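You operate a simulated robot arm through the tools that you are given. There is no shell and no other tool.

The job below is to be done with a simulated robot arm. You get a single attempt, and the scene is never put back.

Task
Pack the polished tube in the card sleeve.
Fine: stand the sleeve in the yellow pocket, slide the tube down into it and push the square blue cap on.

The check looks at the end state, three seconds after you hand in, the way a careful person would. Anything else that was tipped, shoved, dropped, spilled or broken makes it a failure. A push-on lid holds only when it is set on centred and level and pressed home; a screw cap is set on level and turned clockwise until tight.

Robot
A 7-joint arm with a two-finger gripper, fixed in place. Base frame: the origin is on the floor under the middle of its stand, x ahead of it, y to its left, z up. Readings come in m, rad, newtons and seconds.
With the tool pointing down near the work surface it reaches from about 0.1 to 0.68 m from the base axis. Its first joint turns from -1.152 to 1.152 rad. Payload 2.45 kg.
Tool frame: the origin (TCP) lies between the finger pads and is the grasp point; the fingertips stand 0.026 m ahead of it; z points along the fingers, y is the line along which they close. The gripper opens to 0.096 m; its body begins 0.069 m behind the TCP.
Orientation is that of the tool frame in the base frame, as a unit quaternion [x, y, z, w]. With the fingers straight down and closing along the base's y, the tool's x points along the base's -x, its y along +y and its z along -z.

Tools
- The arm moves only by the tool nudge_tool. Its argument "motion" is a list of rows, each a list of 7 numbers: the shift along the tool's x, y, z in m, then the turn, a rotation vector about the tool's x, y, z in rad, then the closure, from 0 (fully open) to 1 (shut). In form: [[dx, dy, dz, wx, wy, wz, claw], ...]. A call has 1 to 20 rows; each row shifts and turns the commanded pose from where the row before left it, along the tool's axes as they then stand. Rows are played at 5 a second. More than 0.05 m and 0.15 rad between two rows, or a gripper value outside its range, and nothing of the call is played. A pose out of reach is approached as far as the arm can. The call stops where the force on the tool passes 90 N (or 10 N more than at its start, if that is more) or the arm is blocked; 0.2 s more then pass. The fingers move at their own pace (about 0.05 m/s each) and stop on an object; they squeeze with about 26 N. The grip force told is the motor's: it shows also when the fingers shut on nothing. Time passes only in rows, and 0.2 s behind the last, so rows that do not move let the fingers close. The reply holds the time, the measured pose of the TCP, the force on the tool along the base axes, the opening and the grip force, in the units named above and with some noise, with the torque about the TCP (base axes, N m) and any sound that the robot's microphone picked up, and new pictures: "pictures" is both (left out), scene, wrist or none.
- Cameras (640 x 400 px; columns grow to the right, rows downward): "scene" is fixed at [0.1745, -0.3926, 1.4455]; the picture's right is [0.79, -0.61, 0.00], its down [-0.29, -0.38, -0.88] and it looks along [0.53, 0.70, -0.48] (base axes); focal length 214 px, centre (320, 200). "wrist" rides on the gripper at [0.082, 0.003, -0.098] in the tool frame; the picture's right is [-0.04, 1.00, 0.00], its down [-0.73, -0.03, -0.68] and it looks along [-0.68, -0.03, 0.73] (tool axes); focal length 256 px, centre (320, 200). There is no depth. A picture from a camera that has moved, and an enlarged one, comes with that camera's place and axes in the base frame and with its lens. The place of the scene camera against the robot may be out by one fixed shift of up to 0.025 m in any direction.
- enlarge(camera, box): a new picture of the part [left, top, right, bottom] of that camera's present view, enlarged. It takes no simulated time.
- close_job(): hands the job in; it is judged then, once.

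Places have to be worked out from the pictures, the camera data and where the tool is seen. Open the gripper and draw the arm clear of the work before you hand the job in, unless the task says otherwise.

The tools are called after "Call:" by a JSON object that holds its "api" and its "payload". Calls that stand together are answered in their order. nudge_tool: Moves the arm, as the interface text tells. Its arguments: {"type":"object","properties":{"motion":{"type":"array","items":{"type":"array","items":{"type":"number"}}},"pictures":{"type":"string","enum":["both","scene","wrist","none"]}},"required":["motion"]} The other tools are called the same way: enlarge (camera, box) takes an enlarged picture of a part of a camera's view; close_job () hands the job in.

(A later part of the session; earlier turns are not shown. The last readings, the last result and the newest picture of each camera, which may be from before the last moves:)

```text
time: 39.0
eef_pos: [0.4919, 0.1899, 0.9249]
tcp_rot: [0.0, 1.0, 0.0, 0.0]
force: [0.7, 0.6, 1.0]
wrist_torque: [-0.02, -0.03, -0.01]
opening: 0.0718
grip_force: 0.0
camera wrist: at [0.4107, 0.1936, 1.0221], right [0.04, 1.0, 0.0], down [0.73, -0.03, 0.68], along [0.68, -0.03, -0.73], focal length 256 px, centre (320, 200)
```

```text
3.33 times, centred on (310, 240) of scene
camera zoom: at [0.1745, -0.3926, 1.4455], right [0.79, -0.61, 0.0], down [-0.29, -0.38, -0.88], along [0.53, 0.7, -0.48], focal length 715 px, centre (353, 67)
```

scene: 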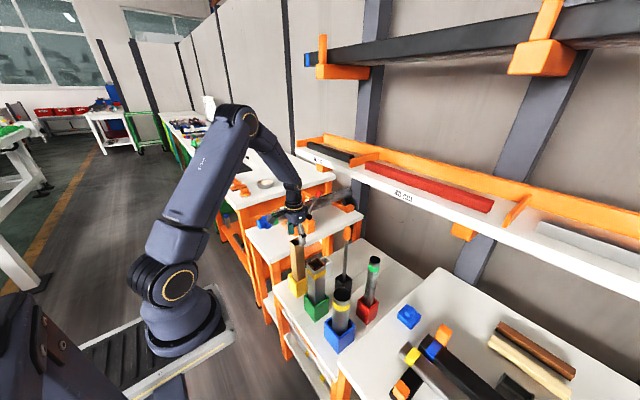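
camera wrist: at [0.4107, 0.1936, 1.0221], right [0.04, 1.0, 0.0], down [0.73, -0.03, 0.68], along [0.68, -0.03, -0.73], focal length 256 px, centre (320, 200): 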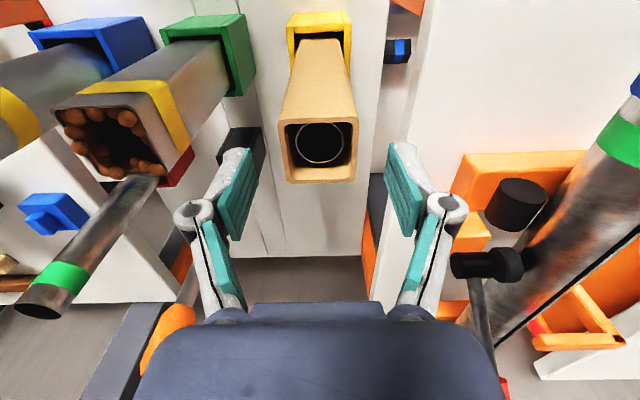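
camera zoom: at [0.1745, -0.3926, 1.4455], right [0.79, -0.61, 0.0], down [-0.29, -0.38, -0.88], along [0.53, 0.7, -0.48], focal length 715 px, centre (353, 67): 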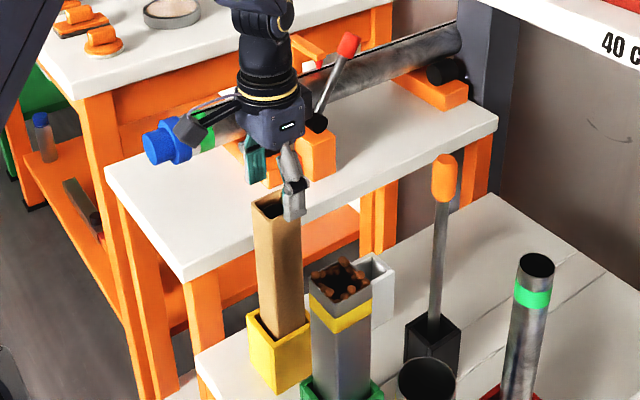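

The tube dropped fully inside; its rim is just below the sleeve mouth, leaving room for the cap. I rise clear and traverse to the cap side (high, at x≈0.50) with the gripper narrowed to ~45 mm.

Call:
{"api": "nudge_tool", "payload": {"motion": [[0, 0, -0.02, 0, 0, 0, 0.25], [0, 0, -0.045, 0, 0, 0, 0.25], [0, 0, -0.045, 0, 0, 0, 0.4], [0, 0, -0.045, 0, 0, 0, 0.53], [0, -0.02, -0.01, 0, 0, 0, 0.53], [0, -0.045, 0, 0, 0, 0, 0.53], [0, -0.045, 0, 0, 0, 0, 0.53], [0, -0.045, 0, 0, 0, 0, 0.53], [0, -0.045, 0, 0, 0, 0, 0.53], [0, -0.045, 0, 0, 0, 0, 0.53], [0, -0.045, 0, 0, 0, 0, 0.53], [0, -0.045, 0, 0, 0, 0, 0.53], [0, -0.045, 0, 0, 0, 0, 0.53], [0, -0.026, 0, 0, 0, 0, 0.53], [0, 0, 0, 0, 0, 0, 0.53]]}}

Call:
{"api": "enlarge", "payload": {"camera": "wrist", "box": [260, 90, 380, 190]}}

Call:
{"api": "enlarge", "payload": {"camera": "scene", "box": [360, 280, 520, 400]}}

```text
time: 42.2
eef_pos: [0.4933, -0.2182, 1.0867]
tcp_rot: [0.0, 1.0, 0.0, 0.0]
force: [0.6, 0.0, -0.3]
wrist_torque: [-0.01, 0.02, 0.0]
opening: 0.0451
grip_force: 0.0
camera wrist: at [0.4121, -0.2139, 1.1841], right [0.04, 1.0, 0.0], down [0.73, -0.03, 0.68], along [0.68, -0.03, -0.73], focal length 256 px, centre (320, 200)
```

scene: 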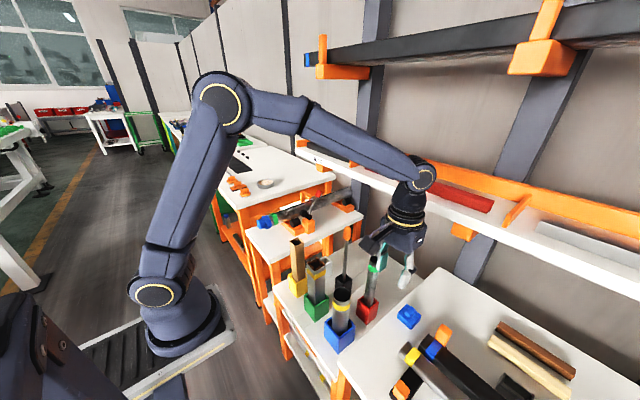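
wrist: 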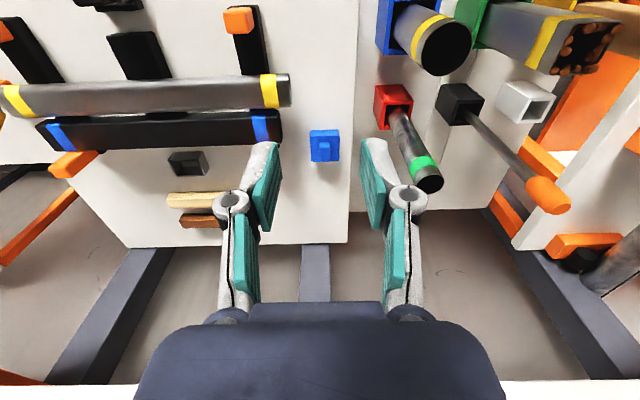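

```text
4.00 times, centred on (320, 140) of wrist
camera zoom: at [0.4121, -0.2139, 1.1841], right [0.04, 1.0, 0.0], down [0.73, -0.03, 0.68], along [0.68, -0.03, -0.73], focal length 1024 px, centre (320, 440)
```

zoom: 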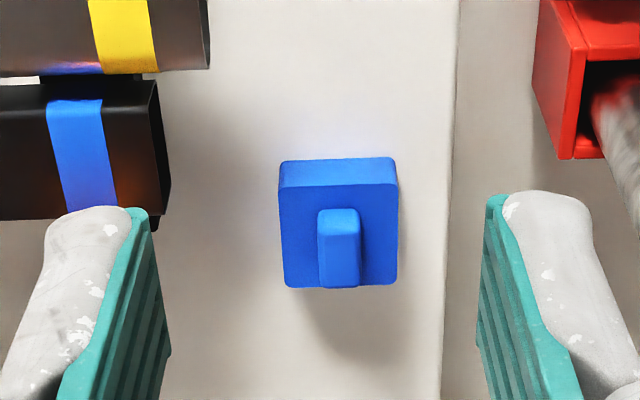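

```text
3.33 times, centred on (440, 340) of scene
camera zoom: at [0.1745, -0.3926, 1.4455], right [0.79, -0.61, 0.0], down [-0.29, -0.38, -0.88], along [0.53, 0.7, -0.48], focal length 715 px, centre (-80, -267)
```

zoom: 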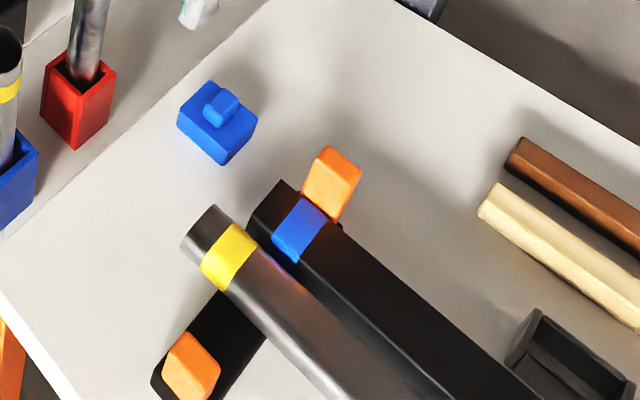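

Cap center measures (0.671, -0.215), top face z≈0.767, grip block ~20 × 29 × 20 mm along x, top ≈0.788; all square to the axes. It's ~0.70 m out and under the shelf, so I tilt the tool ~20° (fingers pointing slightly forward) in place first.

Call:
{"api": "nudge_tool", "payload": {"motion": [[0, 0, 0, 0, -0.1163, 0, 0.53], [0, 0, 0, 0, -0.1163, 0, 0.53], [0, 0, 0, 0, -0.1164, 0, 0.53], [0, 0, 0, 0, 0, 0, 0.53], [0, 0, 0, 0, 0, 0, 0.53]]}}

```text
time: 43.4
eef_pos: [0.4937, -0.217, 1.0883]
tcp_rot: [0.0, 0.985, 0.0, 0.173]
force: [-0.1, 1.5, 0.1]
wrist_torque: [-0.01, 0.01, 0.01]
opening: 0.0451
grip_force: 0.0
camera wrist: at [0.3832, -0.2139, 1.1522], right [0.04, 1.0, 0.01], down [0.46, -0.03, 0.89], along [0.89, -0.03, -0.46], focal length 256 px, centre (320, 200)
```

scene: 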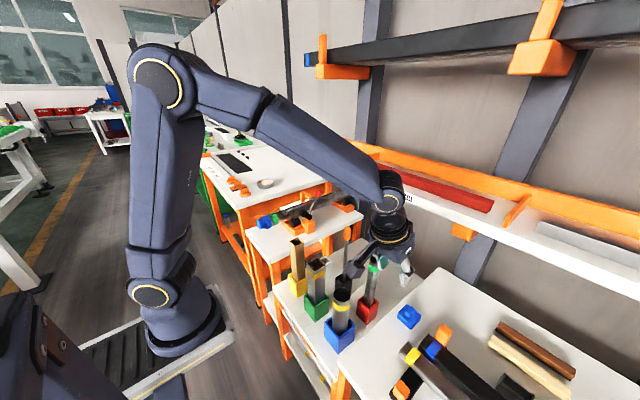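
wrist: 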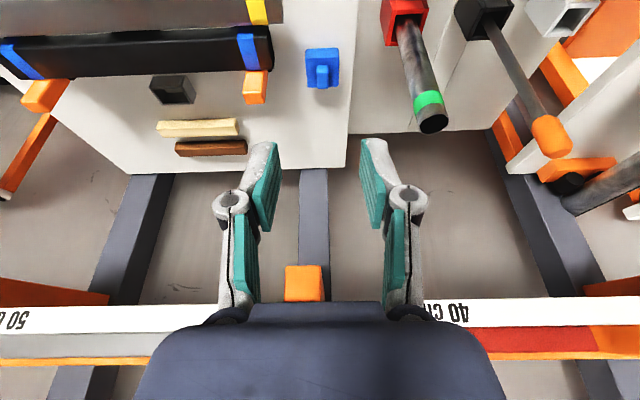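

Tilt is 20°, cap visible and path clear. I move forward and down to a spot above the cap (TCP ≈ (0.662, -0.2155, 0.90)).

Call:
{"api": "nudge_tool", "payload": {"motion": [[-0.0157, 0.0002, 0.0388, 0, 0, 0, 0.53], [-0.0157, 0.0002, 0.0388, 0, 0, 0, 0.53], [-0.0157, 0.0002, 0.0388, 0, 0, 0, 0.53], [-0.0157, 0.0003, 0.0388, 0, 0, 0, 0.53], [-0.0157, 0.0003, 0.0388, 0, 0, 0, 0.53], [-0.0157, 0.0003, 0.0388, 0, 0, 0, 0.53], [0, 0, 0, 0, 0, 0, 0.53], [0, 0, 0, 0, 0, 0, 0.53]]}}

Call:
{"api": "enlarge", "payload": {"camera": "wrist", "box": [240, 60, 400, 180]}}

Call:
{"api": "enlarge", "payload": {"camera": "scene", "box": [350, 220, 470, 360]}}

```text
time: 45.2
eef_pos: [0.6634, -0.2182, 0.9022]
tcp_rot: [0.0, 0.985, 0.0, 0.173]
force: [-0.4, 0.9, -0.3]
wrist_torque: [-0.01, -0.03, 0.0]
opening: 0.0452
grip_force: 0.1
camera wrist: at [0.5522, -0.2148, 0.9663], right [0.04, 1.0, 0.01], down [0.46, -0.03, 0.89], along [0.89, -0.03, -0.46], focal length 256 px, centre (320, 200)
```

scene: 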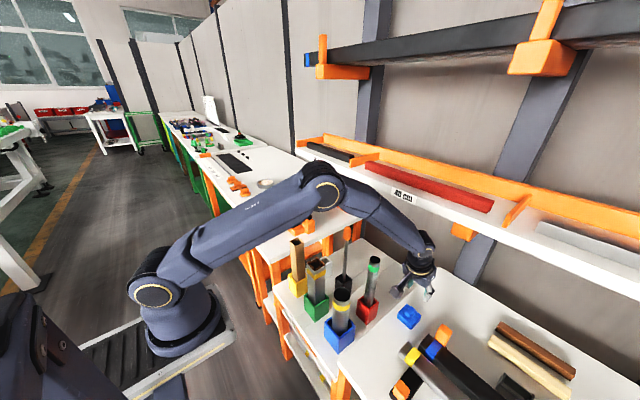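
wrist: 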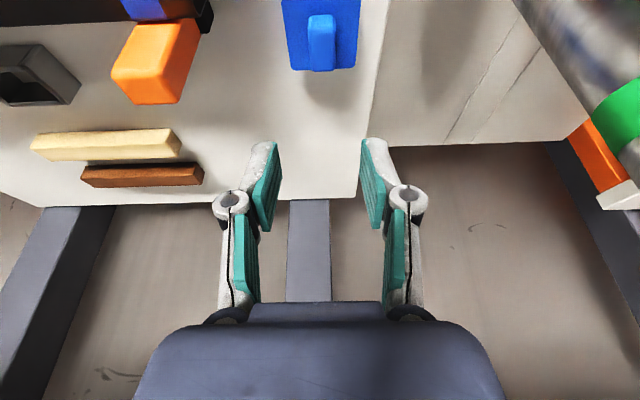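

```text
3.33 times, centred on (320, 120) of wrist
camera zoom: at [0.5522, -0.2148, 0.9663], right [0.04, 1.0, 0.01], down [0.46, -0.03, 0.89], along [0.89, -0.03, -0.46], focal length 853 px, centre (320, 467)
```

zoom: 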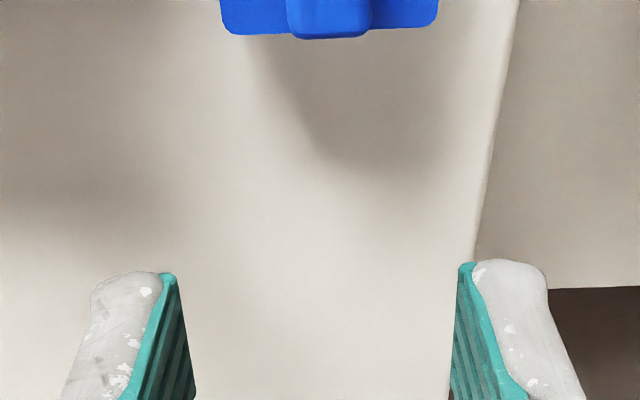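

```text
2.86 times, centred on (410, 290) of scene
camera zoom: at [0.1745, -0.3926, 1.4455], right [0.79, -0.61, 0.0], down [-0.29, -0.38, -0.88], along [0.53, 0.7, -0.48], focal length 613 px, centre (63, -57)
```

zoom: 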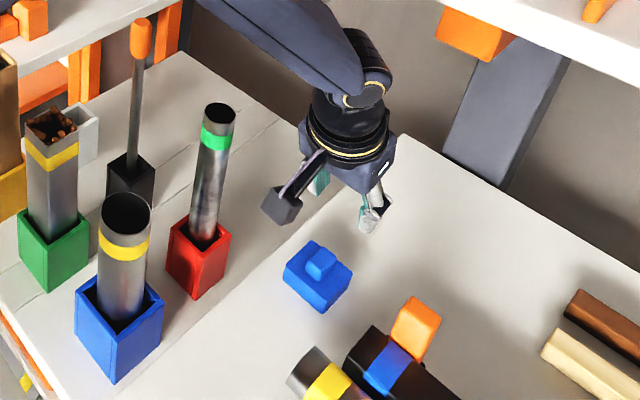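

The handle block reads y≈-0.2152, x center ≈0.670. I correct +3 mm in y and go vertically down to z≈0.83 first to check alignment around the handle.

Call:
{"api": "nudge_tool", "payload": {"motion": [[0.0089, 0.003, 0.0223, 0, 0, 0, 0.53], [0.0089, 0, 0.0223, 0, 0, 0, 0.53], [0.0089, 0, 0.0223, 0, 0, 0, 0.53], [0, 0, 0, 0, 0, 0, 0.53], [0, 0, 0, 0, 0, 0, 0.53]]}}

Call:
{"api": "enlarge", "payload": {"camera": "wrist", "box": [220, 60, 420, 210]}}

Call:
{"api": "enlarge", "payload": {"camera": "scene", "box": [370, 250, 450, 350]}}

```text
time: 46.4
eef_pos: [0.6583, -0.2127, 0.8294]
tcp_rot: [0.0, 0.985, 0.0, 0.174]
force: [0.3, -0.1, 0.5]
wrist_torque: [0.0, -0.02, 0.02]
opening: 0.0451
grip_force: 0.0
camera wrist: at [0.5487, -0.2093, 0.8933], right [0.04, 1.0, 0.01], down [0.46, -0.03, 0.89], along [0.89, -0.03, -0.46], focal length 256 px, centre (320, 200)
```

scene: 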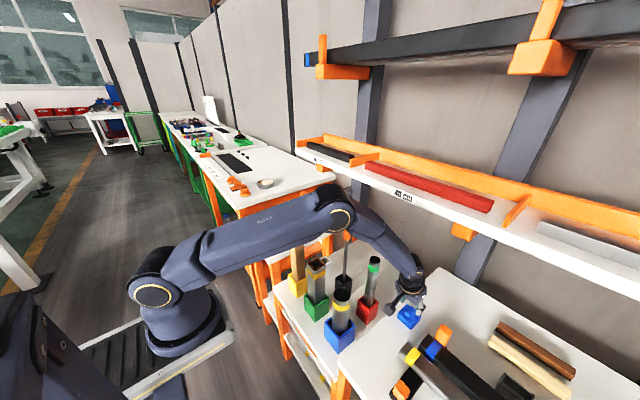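
wrist: 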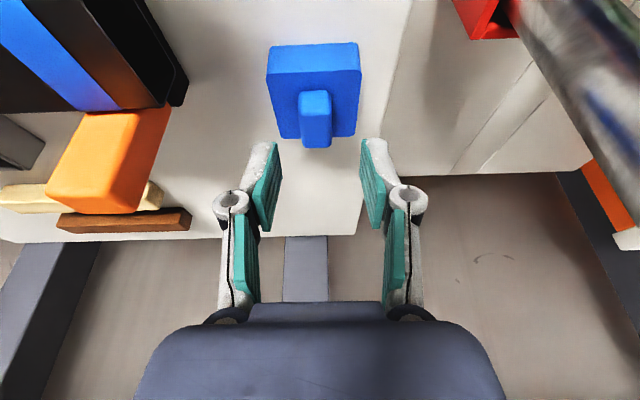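

```text
2.67 times, centred on (320, 135) of wrist
camera zoom: at [0.5487, -0.2093, 0.8933], right [0.04, 1.0, 0.01], down [0.46, -0.03, 0.89], along [0.89, -0.03, -0.46], focal length 683 px, centre (320, 373)
```

zoom: 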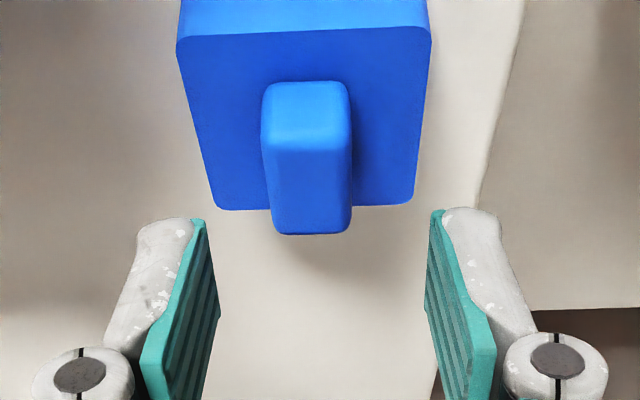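

```text
4.00 times, centred on (410, 300) of scene
camera zoom: at [0.1745, -0.3926, 1.4455], right [0.79, -0.61, 0.0], down [-0.29, -0.38, -0.88], along [0.53, 0.7, -0.48], focal length 858 px, centre (-40, -200)
```

zoom: 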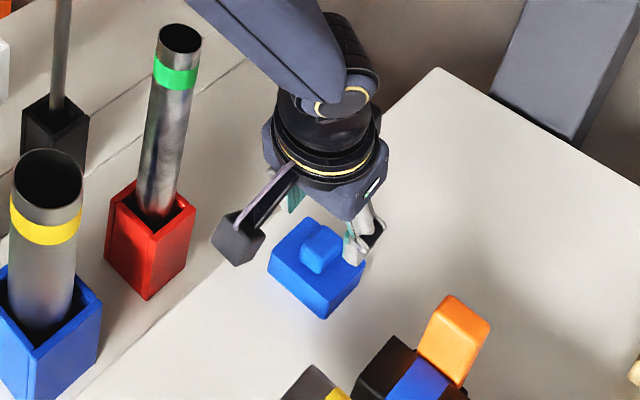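

Handle center ≈(0.668, -0.2145). I shift −1.8 mm in y and go down to z≈0.801, which puts the pads around the handle a few mm above the cap's top face.

Call:
{"api": "nudge_tool", "payload": {"motion": [[0.003, -0.0018, 0.009, 0, 0, 0, 0.53], [0.0028, 0, 0.009, 0, 0, 0, 0.53], [0.0027, 0, 0.009, 0, 0, 0, 0.53], [0, 0, 0, 0, 0, 0, 0.53], [0, 0, 0, 0, 0, 0, 0.53]]}}

Call:
{"api": "enlarge", "payload": {"camera": "wrist", "box": [220, 60, 420, 210]}}

Call:
{"api": "enlarge", "payload": {"camera": "scene", "box": [370, 250, 450, 350]}}

```text
time: 47.6
eef_pos: [0.6605, -0.212, 0.8026]
tcp_rot: [-0.001, 0.985, 0.001, 0.174]
force: [-0.3, -0.2, -0.6]
wrist_torque: [-0.01, -0.02, 0.0]
opening: 0.0448
grip_force: 0.1
camera wrist: at [0.5495, -0.2097, 0.8657], right [0.04, 1.0, 0.01], down [0.46, -0.03, 0.89], along [0.89, -0.03, -0.46], focal length 256 px, centre (320, 200)
```

scene: 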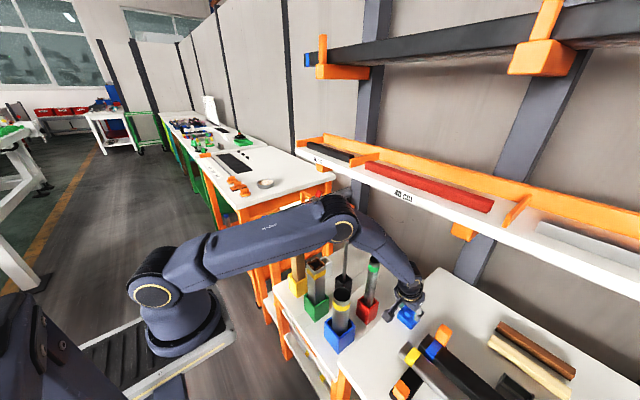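
wrist: 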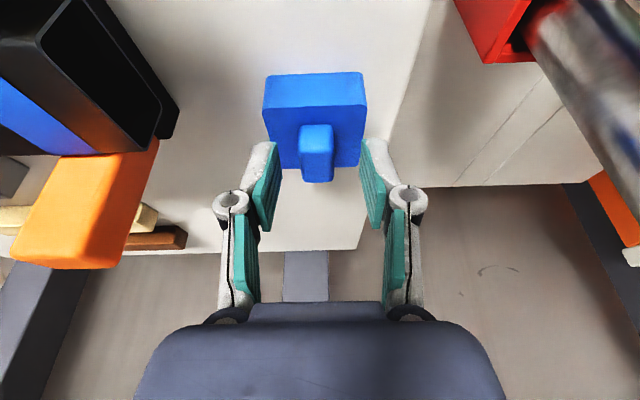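

```text
2.67 times, centred on (320, 135) of wrist
camera zoom: at [0.5495, -0.2097, 0.8657], right [0.04, 1.0, 0.01], down [0.46, -0.03, 0.89], along [0.89, -0.03, -0.46], focal length 683 px, centre (320, 373)
```

zoom: 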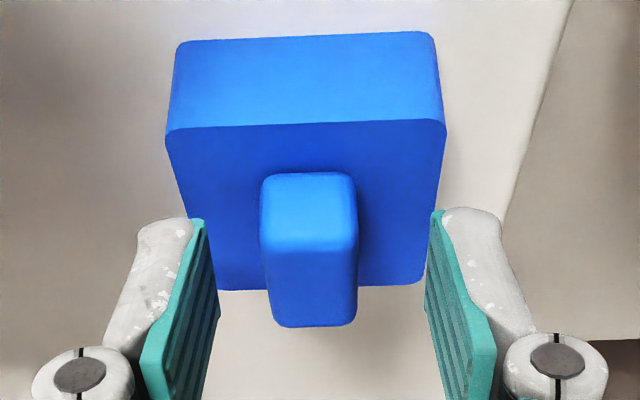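

```text
4.00 times, centred on (410, 300) of scene
camera zoom: at [0.1745, -0.3926, 1.4455], right [0.79, -0.61, 0.0], down [-0.29, -0.38, -0.88], along [0.53, 0.7, -0.48], focal length 858 px, centre (-40, -200)
```

zoom: 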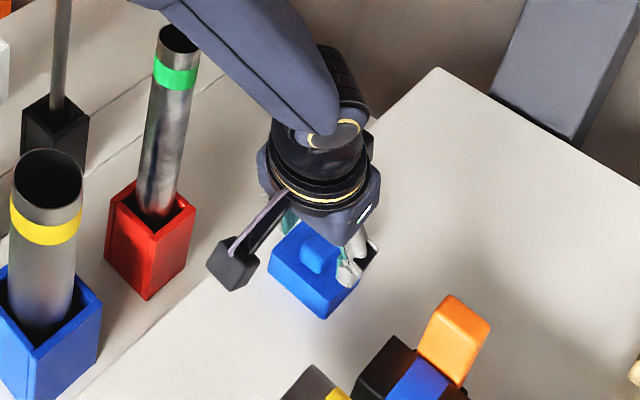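

The pads are around the handle, ~9 mm above the cap's top face. I shift +2.5 mm in x, −2.2 mm in y, 5 mm lower, and close on the handle.

Call:
{"api": "nudge_tool", "payload": {"motion": [[-0.0006, -0.0022, 0.0056, 0, 0, 0, 0.53], [0, 0, 0, 0, 0, 0, 0.53], [0, 0, 0, 0, 0, 0, 0.7], [0, 0, 0, 0, 0, 0, 1], [0, 0, 0, 0, 0, 0, 1], [0, 0, 0, 0, 0, 0, 1], [0, 0, 0, 0, 0, 0, 1]]}}

Call:
{"api": "enlarge", "payload": {"camera": "wrist", "box": [220, 60, 420, 210]}}

```text
time: 49.2
eef_pos: [0.6626, -0.2155, 0.7966]
tcp_rot: [0.0, 0.985, 0.0, 0.173]
force: [-0.5, 0.5, -0.5]
wrist_torque: [0.0, -0.02, 0.03]
opening: 0.0186
grip_force: 26.4
camera wrist: at [0.5522, -0.2121, 0.8606], right [0.04, 1.0, 0.01], down [0.46, -0.03, 0.89], along [0.89, -0.03, -0.46], focal length 256 px, centre (320, 200)
```

scene: 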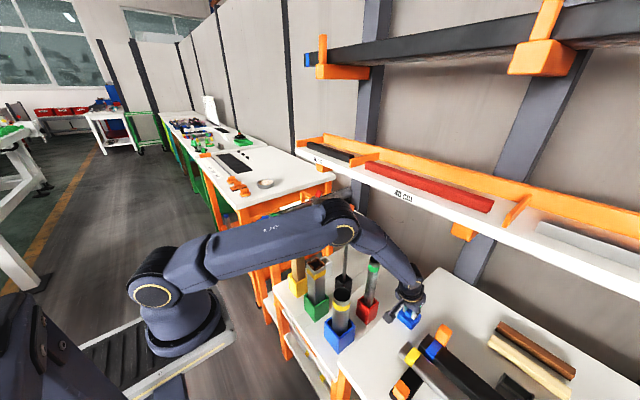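
wrist: 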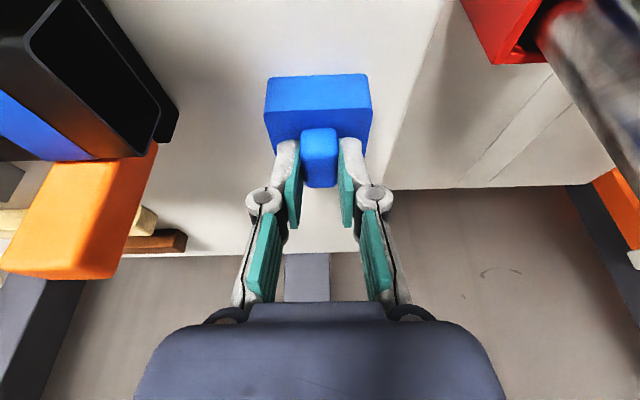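

```text
2.67 times, centred on (320, 135) of wrist
camera zoom: at [0.5522, -0.2121, 0.8606], right [0.04, 1.0, 0.01], down [0.46, -0.03, 0.89], along [0.89, -0.03, -0.46], focal length 683 px, centre (320, 373)
```

zoom: 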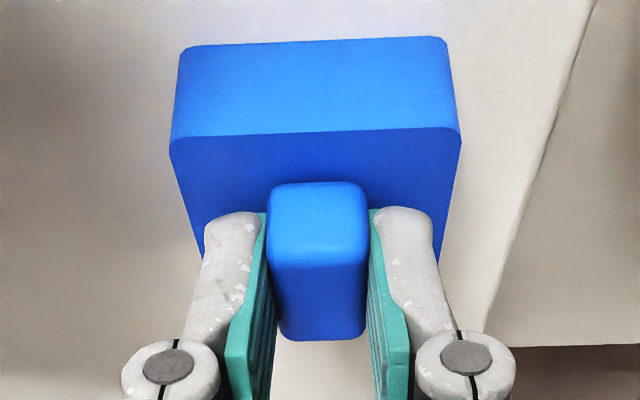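

Handle gripped (18.6 mm, 26 N). I lift straight up 6 cm first and check the cap stays level in the grip.

Call:
{"api": "nudge_tool", "payload": {"motion": [[-0.0034, 0, -0.0094, 0, 0, 0, 1], [-0.0068, 0, -0.0188, 0, 0, 0, 1], [-0.0103, 0, -0.0282, 0, 0, 0, 1], [0, 0, 0, 0, 0, 0, 1]]}}

Call:
{"api": "enlarge", "payload": {"camera": "wrist", "box": [220, 60, 420, 210]}}

Call:
{"api": "enlarge", "payload": {"camera": "scene", "box": [370, 250, 450, 350]}}

```text
time: 50.2
eef_pos: [0.6628, -0.2164, 0.8583]
tcp_rot: [0.0, 0.985, 0.001, 0.173]
force: [0.5, 0.5, -0.4]
wrist_torque: [0.03, 0.02, 0.05]
opening: 0.0186
grip_force: 26.3
camera wrist: at [0.5528, -0.2139, 0.9224], right [0.04, 1.0, 0.01], down [0.46, -0.03, 0.89], along [0.89, -0.03, -0.46], focal length 256 px, centre (320, 200)
```

scene: 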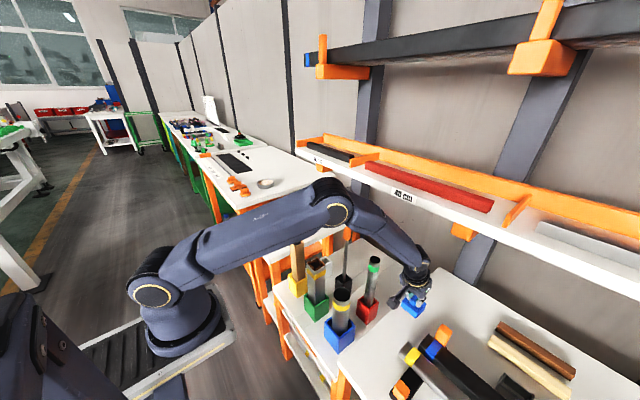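
wrist: 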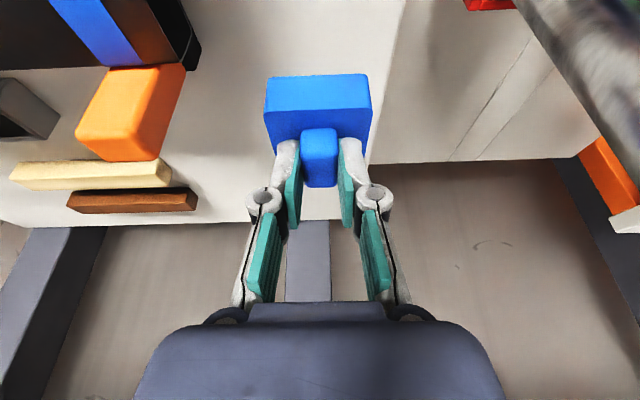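

```text
2.67 times, centred on (320, 135) of wrist
camera zoom: at [0.5528, -0.2139, 0.9224], right [0.04, 1.0, 0.01], down [0.46, -0.03, 0.89], along [0.89, -0.03, -0.46], focal length 683 px, centre (320, 373)
```

zoom: 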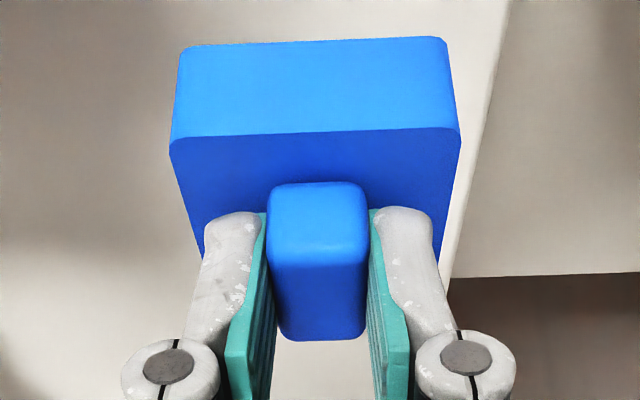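

```text
4.00 times, centred on (410, 300) of scene
camera zoom: at [0.1745, -0.3926, 1.4454], right [0.79, -0.61, 0.0], down [-0.29, -0.38, -0.88], along [0.53, 0.7, -0.48], focal length 858 px, centre (-40, -200)
```

zoom: 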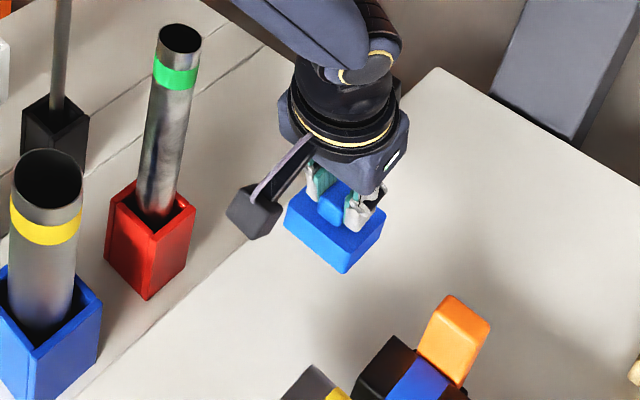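

The cap is held rigidly and level, unchanged in the grip. I bring it back and up to about (0.50, -0.216, 1.10), away from the shelf.

Call:
{"api": "nudge_tool", "payload": {"motion": [[0.01, 0, -0.0404, 0, 0, 0, 1], [0.01, 0, -0.0404, 0, 0, 0, 1], [0.01, 0, -0.0404, 0, 0, 0, 1], [0.01, 0, -0.0404, 0, 0, 0, 1], [0.01, 0, -0.0404, 0, 0, 0, 1], [0.01, 0, -0.0404, 0, 0, 0, 1], [0.0103, 0, -0.0404, 0, 0, 0, 1], [0, 0, 0, 0, 0, 0, 1]], "pictures": "scene"}}

```text
time: 52.0
eef_pos: [0.4985, -0.2159, 1.0994]
tcp_rot: [0.0, 0.985, 0.0, 0.173]
force: [1.0, 0.5, -1.0]
wrist_torque: [0.03, 0.0, 0.01]
opening: 0.0184
grip_force: 25.7
```

scene: 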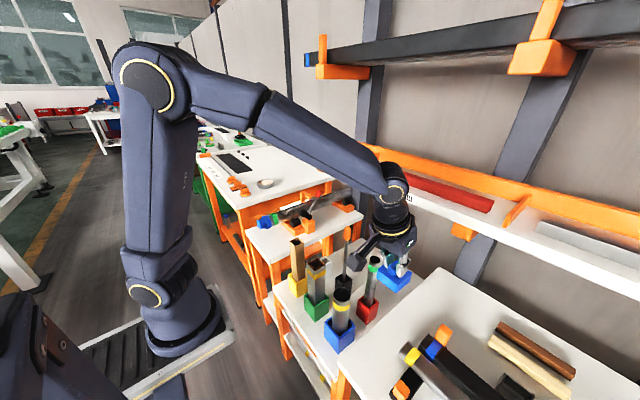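

Cap at (0.50, -0.216, 1.10), all clear. I traverse along +y to over the packed sleeve.

Call:
{"api": "nudge_tool", "payload": {"motion": [[0.0013, 0.03, -0.0005, 0, 0, 0, 1], [0.0013, 0.045, -0.0005, 0, 0, 0, 1], [0.0013, 0.045, -0.0005, 0, 0, 0, 1], [0.0013, 0.045, -0.0005, 0, 0, 0, 1], [0.0013, 0.045, -0.0005, 0, 0, 0, 1], [0.0013, 0.045, -0.0005, 0, 0, 0, 1], [0.0013, 0.045, -0.0005, 0, 0, 0, 1], [0.0013, 0.045, -0.0005, 0, 0, 0, 1], [0.0013, 0.04, -0.0005, 0, 0, 0, 1], [0, 0.021, 0, 0, 0, 0, 1], [0, 0, 0, 0, 0, 0, 1], [0, 0, 0, 0, 0, 0, 1]]}}

Call:
{"api": "enlarge", "payload": {"camera": "wrist", "box": [240, 0, 400, 120]}}

Call:
{"api": "enlarge", "payload": {"camera": "scene", "box": [260, 160, 360, 300]}}

```text
time: 54.6
eef_pos: [0.4885, 0.1891, 1.1018]
tcp_rot: [0.0, 0.985, 0.0, 0.174]
force: [0.4, -0.5, 0.2]
wrist_torque: [0.01, -0.01, -0.01]
opening: 0.0186
grip_force: 25.8
camera wrist: at [0.3772, 0.1916, 1.1662], right [0.04, 1.0, 0.01], down [0.46, -0.03, 0.89], along [0.89, -0.03, -0.46], focal length 256 px, centre (320, 200)
```

scene: 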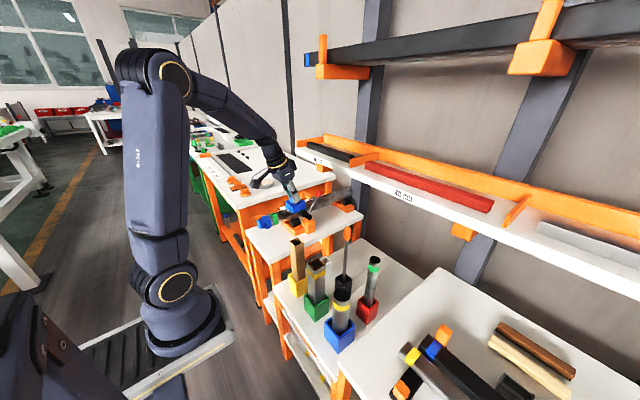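
wrist: 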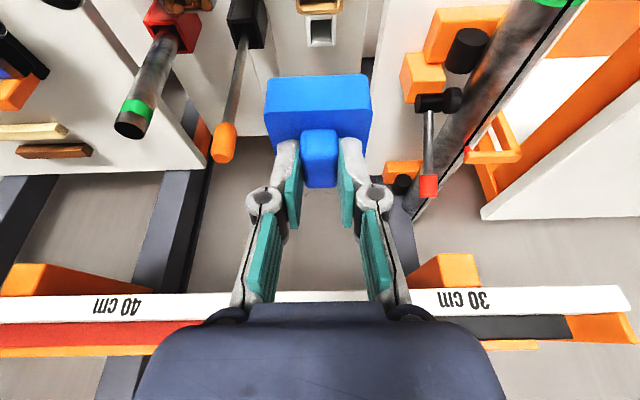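

```text
3.33 times, centred on (320, 60) of wrist
camera zoom: at [0.3772, 0.1916, 1.1662], right [0.04, 1.0, 0.01], down [0.46, -0.03, 0.89], along [0.89, -0.03, -0.46], focal length 853 px, centre (320, 667)
```

zoom: 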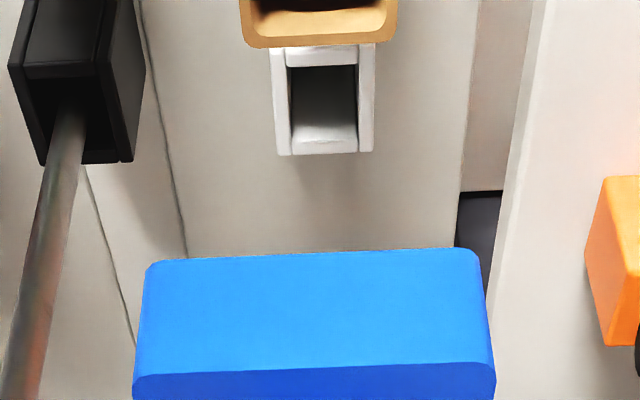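

```text
2.86 times, centred on (310, 230) of scene
camera zoom: at [0.1745, -0.3926, 1.4455], right [0.79, -0.61, 0.0], down [-0.29, -0.38, -0.88], along [0.53, 0.7, -0.48], focal length 613 px, centre (349, 114)
```

zoom: 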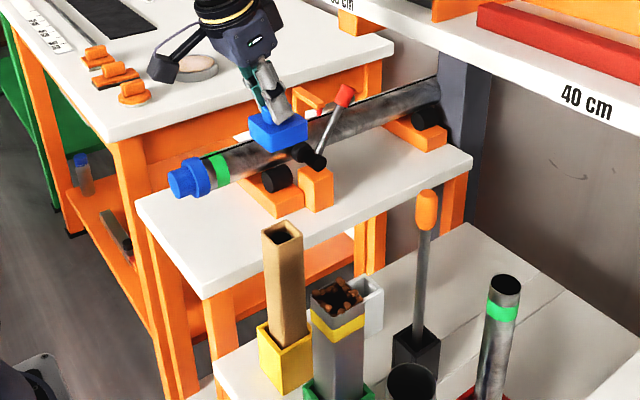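

Cap is square to the axes and hovering over the sleeve (sleeve top re-measured at (0.4933, 0.190)). I lower to ~2 cm above the sleeve mouth for fine alignment.

Call:
{"api": "nudge_tool", "payload": {"motion": [[0.0122, 0.001, 0.0315, 0, 0, 0, 1], [0.0122, 0, 0.0315, 0, 0, 0, 1], [0.0122, 0, 0.0315, 0, 0, 0, 1], [0.0121, 0, 0.0315, 0, 0, 0, 1], [0, 0, 0, 0, 0, 0, 1], [0, 0, 0, 0, 0, 0, 1]]}}

Call:
{"api": "enlarge", "payload": {"camera": "wrist", "box": [256, 0, 384, 80]}}

Call:
{"api": "enlarge", "payload": {"camera": "scene", "box": [270, 190, 350, 290]}}

```text
time: 56.0
eef_pos: [0.4834, 0.1894, 0.9638]
tcp_rot: [-0.001, 0.985, 0.001, 0.174]
force: [0.5, -0.3, -0.5]
wrist_torque: [0.02, 0.02, 0.01]
opening: 0.0187
grip_force: 26.1
camera wrist: at [0.3739, 0.1928, 1.0279], right [0.04, 1.0, 0.01], down [0.46, -0.03, 0.89], along [0.89, -0.03, -0.46], focal length 256 px, centre (320, 200)
```

scene: 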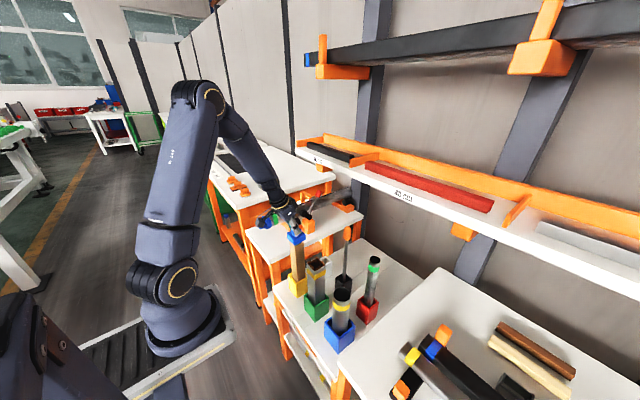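
wrist: 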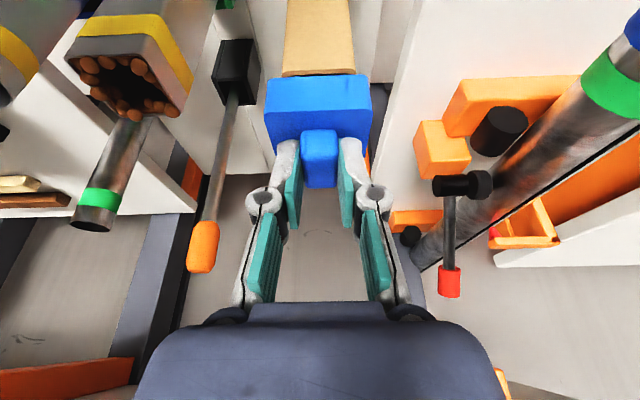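

```text
5.00 times, centred on (320, 40) of wrist
camera zoom: at [0.3739, 0.1928, 1.0279], right [0.04, 1.0, 0.01], down [0.46, -0.03, 0.89], along [0.89, -0.03, -0.46], focal length 1280 px, centre (320, 1000)
```

zoom: 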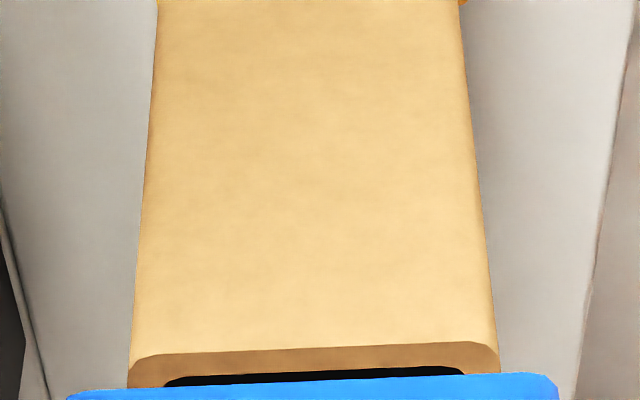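

```text
4.00 times, centred on (310, 240) of scene
camera zoom: at [0.1745, -0.3926, 1.4455], right [0.79, -0.61, 0.0], down [-0.29, -0.38, -0.88], along [0.53, 0.7, -0.48], focal length 858 px, centre (360, 40)
```

zoom: 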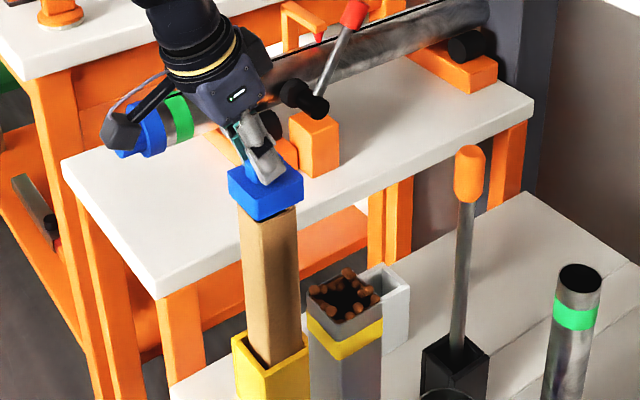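

The cap hovers ~1 cm above the mouth. I'll take tighter views of the cap against the sleeve edges from both cameras to fine-align.

Call:
{"api": "enlarge", "payload": {"camera": "scene", "box": [282, 222, 322, 262]}}

Call:
{"api": "enlarge", "payload": {"camera": "wrist", "box": [256, 50, 384, 130]}}

```text
10.00 times, centred on (302, 242) of scene
camera zoom: at [0.1745, -0.3926, 1.4455], right [0.79, -0.61, 0.0], down [-0.29, -0.38, -0.88], along [0.53, 0.7, -0.48], focal length 2145 px, centre (500, -220)
```

zoom: 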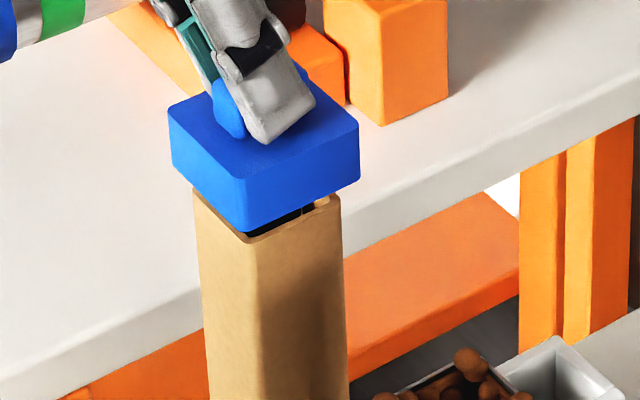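

```text
5.00 times, centred on (320, 90) of wrist
camera zoom: at [0.3739, 0.1928, 1.0279], right [0.04, 1.0, 0.01], down [0.46, -0.03, 0.89], along [0.89, -0.03, -0.46], focal length 1280 px, centre (320, 750)
```

zoom: 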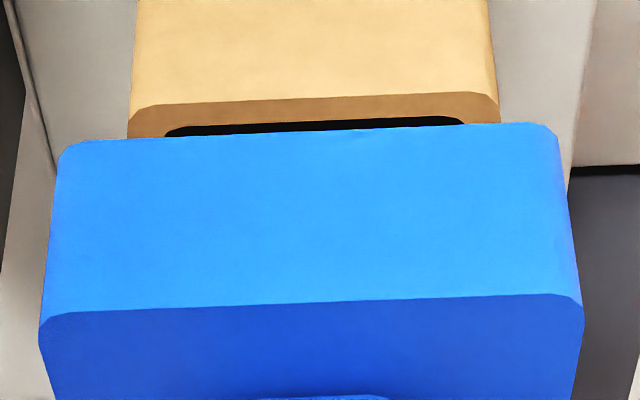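

Scene view: cap and sleeve lateral mid-lines agree within ~1 mm (after perspective); wrist view gives dy≈−0.4 mm, dx≈−0.5 mm. I trim by half a millimetre and lower 8 mm toward first contact.

Call:
{"api": "nudge_tool", "payload": {"motion": [[0.0009, 0.0004, 0.0039, 0, 0, 0, 1], [0.0013, 0, 0.0038, 0, 0, 0, 1], [0, 0, 0, 0, 0, 0, 1], [0, 0, 0, 0, 0, 0, 1]]}}

Call:
{"api": "enlarge", "payload": {"camera": "scene", "box": [282, 222, 322, 262]}}

Call:
{"api": "enlarge", "payload": {"camera": "wrist", "box": [256, 30, 384, 110]}}

```text
time: 57.0
eef_pos: [0.4846, 0.1897, 0.9574]
tcp_rot: [0.001, 0.985, -0.001, 0.173]
force: [0.3, 0.2, -0.7]
wrist_torque: [-0.02, 0.01, 0.0]
opening: 0.0187
grip_force: 26.1
camera wrist: at [0.3747, 0.1937, 1.0206], right [0.04, 1.0, 0.01], down [0.46, -0.03, 0.89], along [0.89, -0.03, -0.46], focal length 256 px, centre (320, 200)
```

scene: 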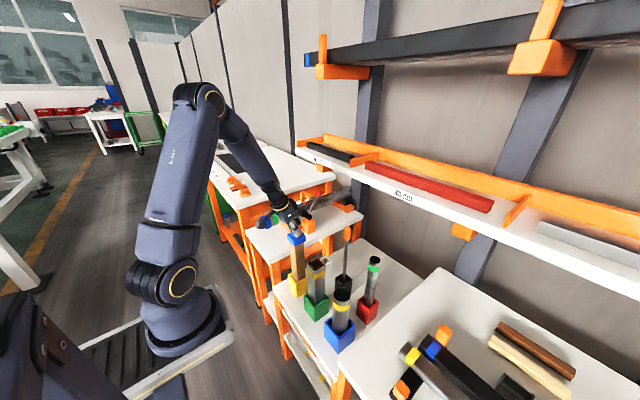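
wrist: 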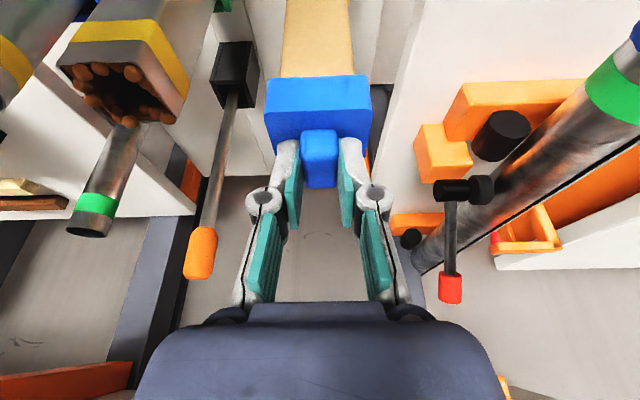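

```text
10.00 times, centred on (302, 242) of scene
camera zoom: at [0.1745, -0.3926, 1.4455], right [0.79, -0.61, 0.0], down [-0.29, -0.38, -0.88], along [0.53, 0.7, -0.48], focal length 2145 px, centre (500, -220)
```

zoom: 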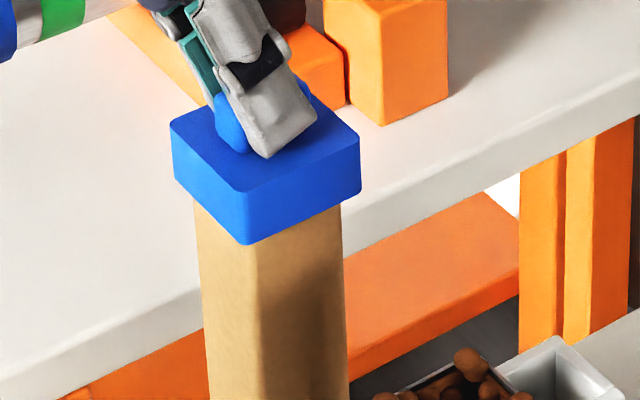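

```text
5.00 times, centred on (320, 70) of wrist
camera zoom: at [0.3747, 0.1937, 1.0206], right [0.04, 1.0, 0.01], down [0.46, -0.03, 0.89], along [0.89, -0.03, -0.46], focal length 1280 px, centre (320, 850)
```

zoom: 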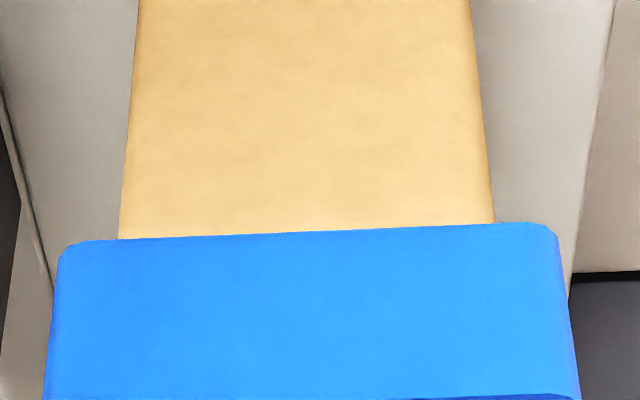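

Aligned within a millimetre in both views, no contact yet. I continue down in 2 mm steps watching for force.

Call:
{"api": "nudge_tool", "payload": {"motion": [[0.0007, 0, 0.0019, 0, 0, 0, 1], [0.0007, 0, 0.0019, 0, 0, 0, 1], [0, 0, 0, 0, 0, 0, 1]], "pictures": "none"}}

Call:
{"api": "nudge_tool", "payload": {"motion": [[0.0007, 0, 0.0019, 0, 0, 0, 1], [0.0007, 0, 0.0019, 0, 0, 0, 1], [0, 0, 0, 0, 0, 0, 1]], "pictures": "wrist"}}

Call:
{"api": "enlarge", "payload": {"camera": "scene", "box": [282, 222, 322, 262]}}

```text
time: 57.8
eef_pos: [0.4861, 0.1907, 0.9542]
tcp_rot: [0.0, 0.985, 0.0, 0.174]
force: [0.3, 0.6, 0.1]
wrist_torque: [-0.01, 0.02, 0.03]
opening: 0.0186
grip_force: 25.7
```

```text
time: 58.6
eef_pos: [0.4853, 0.1906, 0.9487]
tcp_rot: [-0.001, 0.985, 0.0, 0.174]
force: [-0.1, 1.3, -0.1]
wrist_torque: [-0.01, -0.02, -0.04]
opening: 0.0186
grip_force: 25.7
camera wrist: at [0.3758, 0.1941, 1.0128], right [0.04, 1.0, 0.01], down [0.46, -0.03, 0.89], along [0.89, -0.03, -0.46], focal length 256 px, centre (320, 200)
```

wrist: 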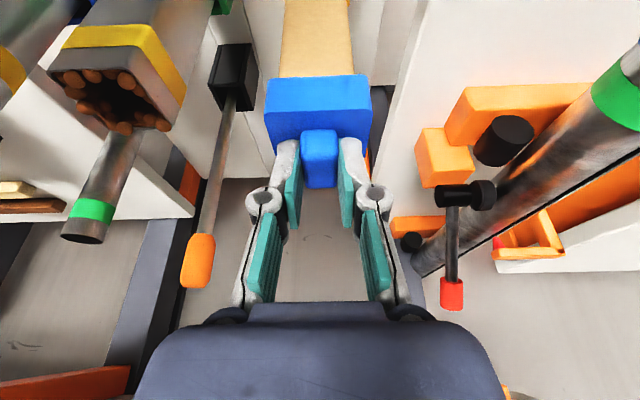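

```text
10.00 times, centred on (302, 242) of scene
camera zoom: at [0.1745, -0.3926, 1.4455], right [0.79, -0.61, 0.0], down [-0.29, -0.38, -0.88], along [0.53, 0.7, -0.48], focal length 2145 px, centre (500, -220)
```

zoom: 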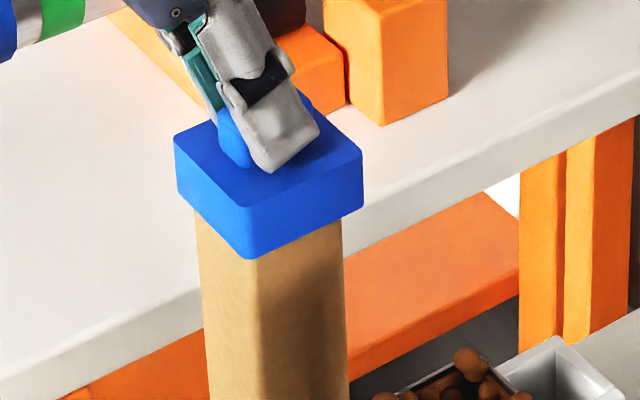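

Still no force, with the cap skirt at about the sleeve's rim level. I continue down in 2 mm steps.

Call:
{"api": "nudge_tool", "payload": {"motion": [[0.0007, 0, 0.0019, 0, 0, 0, 1], [0.0007, 0, 0.0019, 0, 0, 0, 1], [0, 0, 0, 0, 0, 0, 1]], "pictures": "none"}}

Call:
{"api": "nudge_tool", "payload": {"motion": [[0.0007, 0, 0.0019, 0, 0, 0, 1], [0.0003, 0, 0.001, 0, 0, 0, 1], [0, 0, 0, 0, 0, 0, 1]], "pictures": "wrist"}}

Call:
{"api": "enlarge", "payload": {"camera": "scene", "box": [282, 222, 322, 262]}}

Call:
{"api": "enlarge", "payload": {"camera": "wrist", "box": [256, 30, 384, 110]}}

```text
time: 59.4
eef_pos: [0.4873, 0.1907, 0.9444]
tcp_rot: [0.001, 0.985, 0.0, 0.174]
force: [-0.1, 0.0, -0.1]
wrist_torque: [0.02, 0.02, 0.0]
opening: 0.0185
grip_force: 26.0
```

```text
time: 60.2
eef_pos: [0.4854, 0.1905, 0.9423]
tcp_rot: [0.001, 0.985, -0.001, 0.174]
force: [-0.1, 1.1, 0.3]
wrist_torque: [-0.02, 0.02, -0.02]
opening: 0.0185
grip_force: 25.9
camera wrist: at [0.3758, 0.1942, 1.0061], right [0.04, 1.0, 0.01], down [0.46, -0.03, 0.89], along [0.89, -0.03, -0.46], focal length 256 px, centre (320, 200)
```

wrist: 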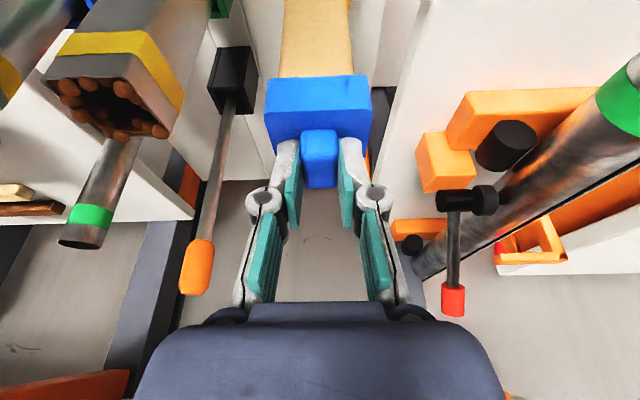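

```text
10.00 times, centred on (302, 242) of scene
camera zoom: at [0.1745, -0.3926, 1.4455], right [0.79, -0.61, 0.0], down [-0.29, -0.38, -0.88], along [0.53, 0.7, -0.48], focal length 2145 px, centre (500, -220)
```

zoom: 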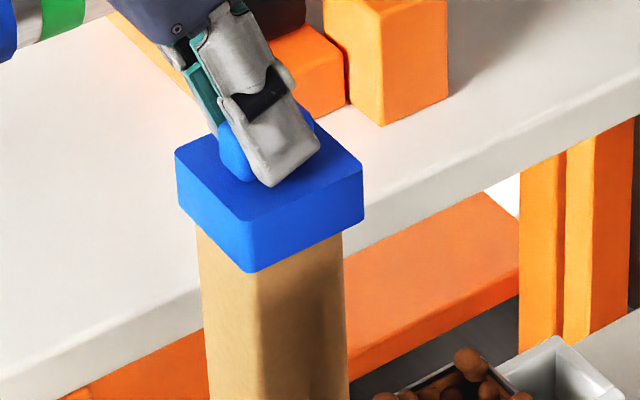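

```text
5.00 times, centred on (320, 70) of wrist
camera zoom: at [0.3758, 0.1942, 1.0061], right [0.04, 1.0, 0.01], down [0.46, -0.03, 0.89], along [0.89, -0.03, -0.46], focal length 1280 px, centre (320, 850)
```

zoom: 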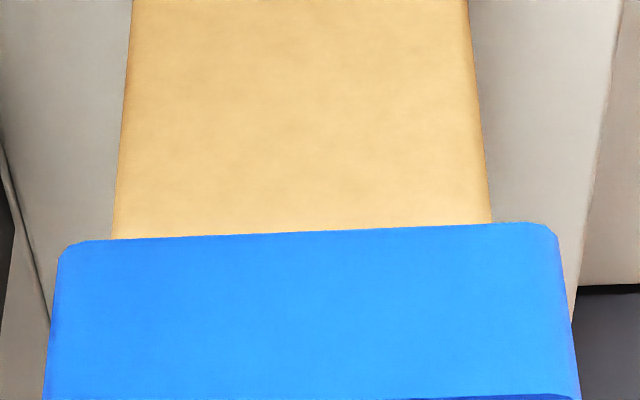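

The skirt now overlaps the sleeve top (~7 mm) with no force. I trim −0.5 mm in y and continue down.

Call:
{"api": "nudge_tool", "payload": {"motion": [[0.0007, -0.0005, 0.0019, 0, 0, 0, 1], [0.0007, 0, 0.0019, 0, 0, 0, 1], [0, 0, 0, 0, 0, 0, 1]], "pictures": "none"}}

Call:
{"api": "nudge_tool", "payload": {"motion": [[0.0007, 0, 0.0019, 0, 0, 0, 1], [0.0007, 0, 0.0019, 0, 0, 0, 1], [0, 0, 0, 0, 0, 0, 1]], "pictures": "wrist"}}

Call:
{"api": "enlarge", "payload": {"camera": "scene", "box": [282, 222, 322, 262]}}

```text
time: 61.0
eef_pos: [0.4857, 0.1899, 0.9374]
tcp_rot: [0.0, 0.985, -0.001, 0.173]
force: [-0.4, 0.0, 0.4]
wrist_torque: [-0.02, -0.03, 0.04]
opening: 0.0187
grip_force: 25.6
```

```text
time: 61.8
eef_pos: [0.4857, 0.1911, 0.9347]
tcp_rot: [-0.001, 0.985, 0.0, 0.174]
force: [0.6, -0.7, -0.4]
wrist_torque: [0.01, 0.0, 0.0]
opening: 0.0186
grip_force: 25.9
camera wrist: at [0.3749, 0.194, 0.9976], right [0.04, 1.0, 0.01], down [0.46, -0.03, 0.89], along [0.89, -0.03, -0.46], focal length 256 px, centre (320, 200)
```

wrist: 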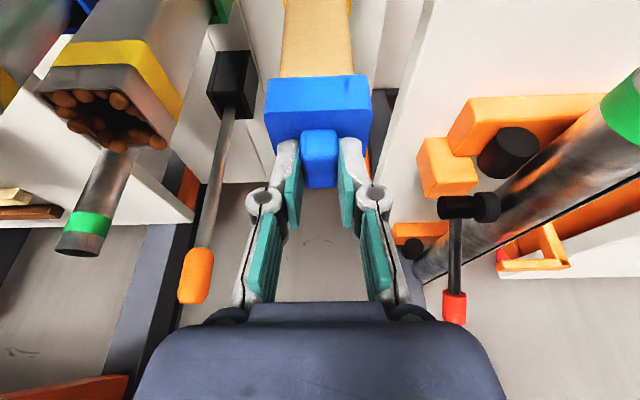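

```text
10.00 times, centred on (302, 242) of scene
camera zoom: at [0.1745, -0.3926, 1.4455], right [0.79, -0.61, 0.0], down [-0.29, -0.38, -0.88], along [0.53, 0.7, -0.48], focal length 2145 px, centre (500, -220)
```

zoom: 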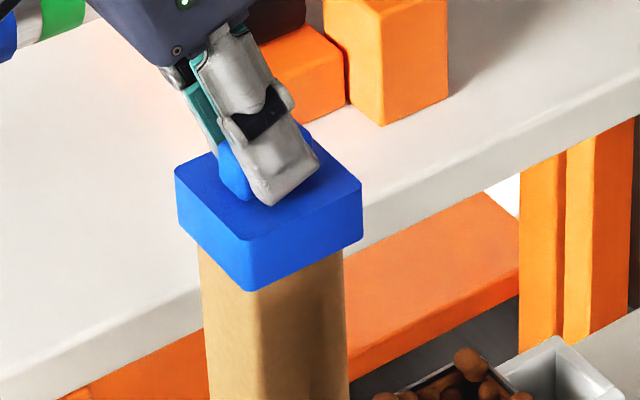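

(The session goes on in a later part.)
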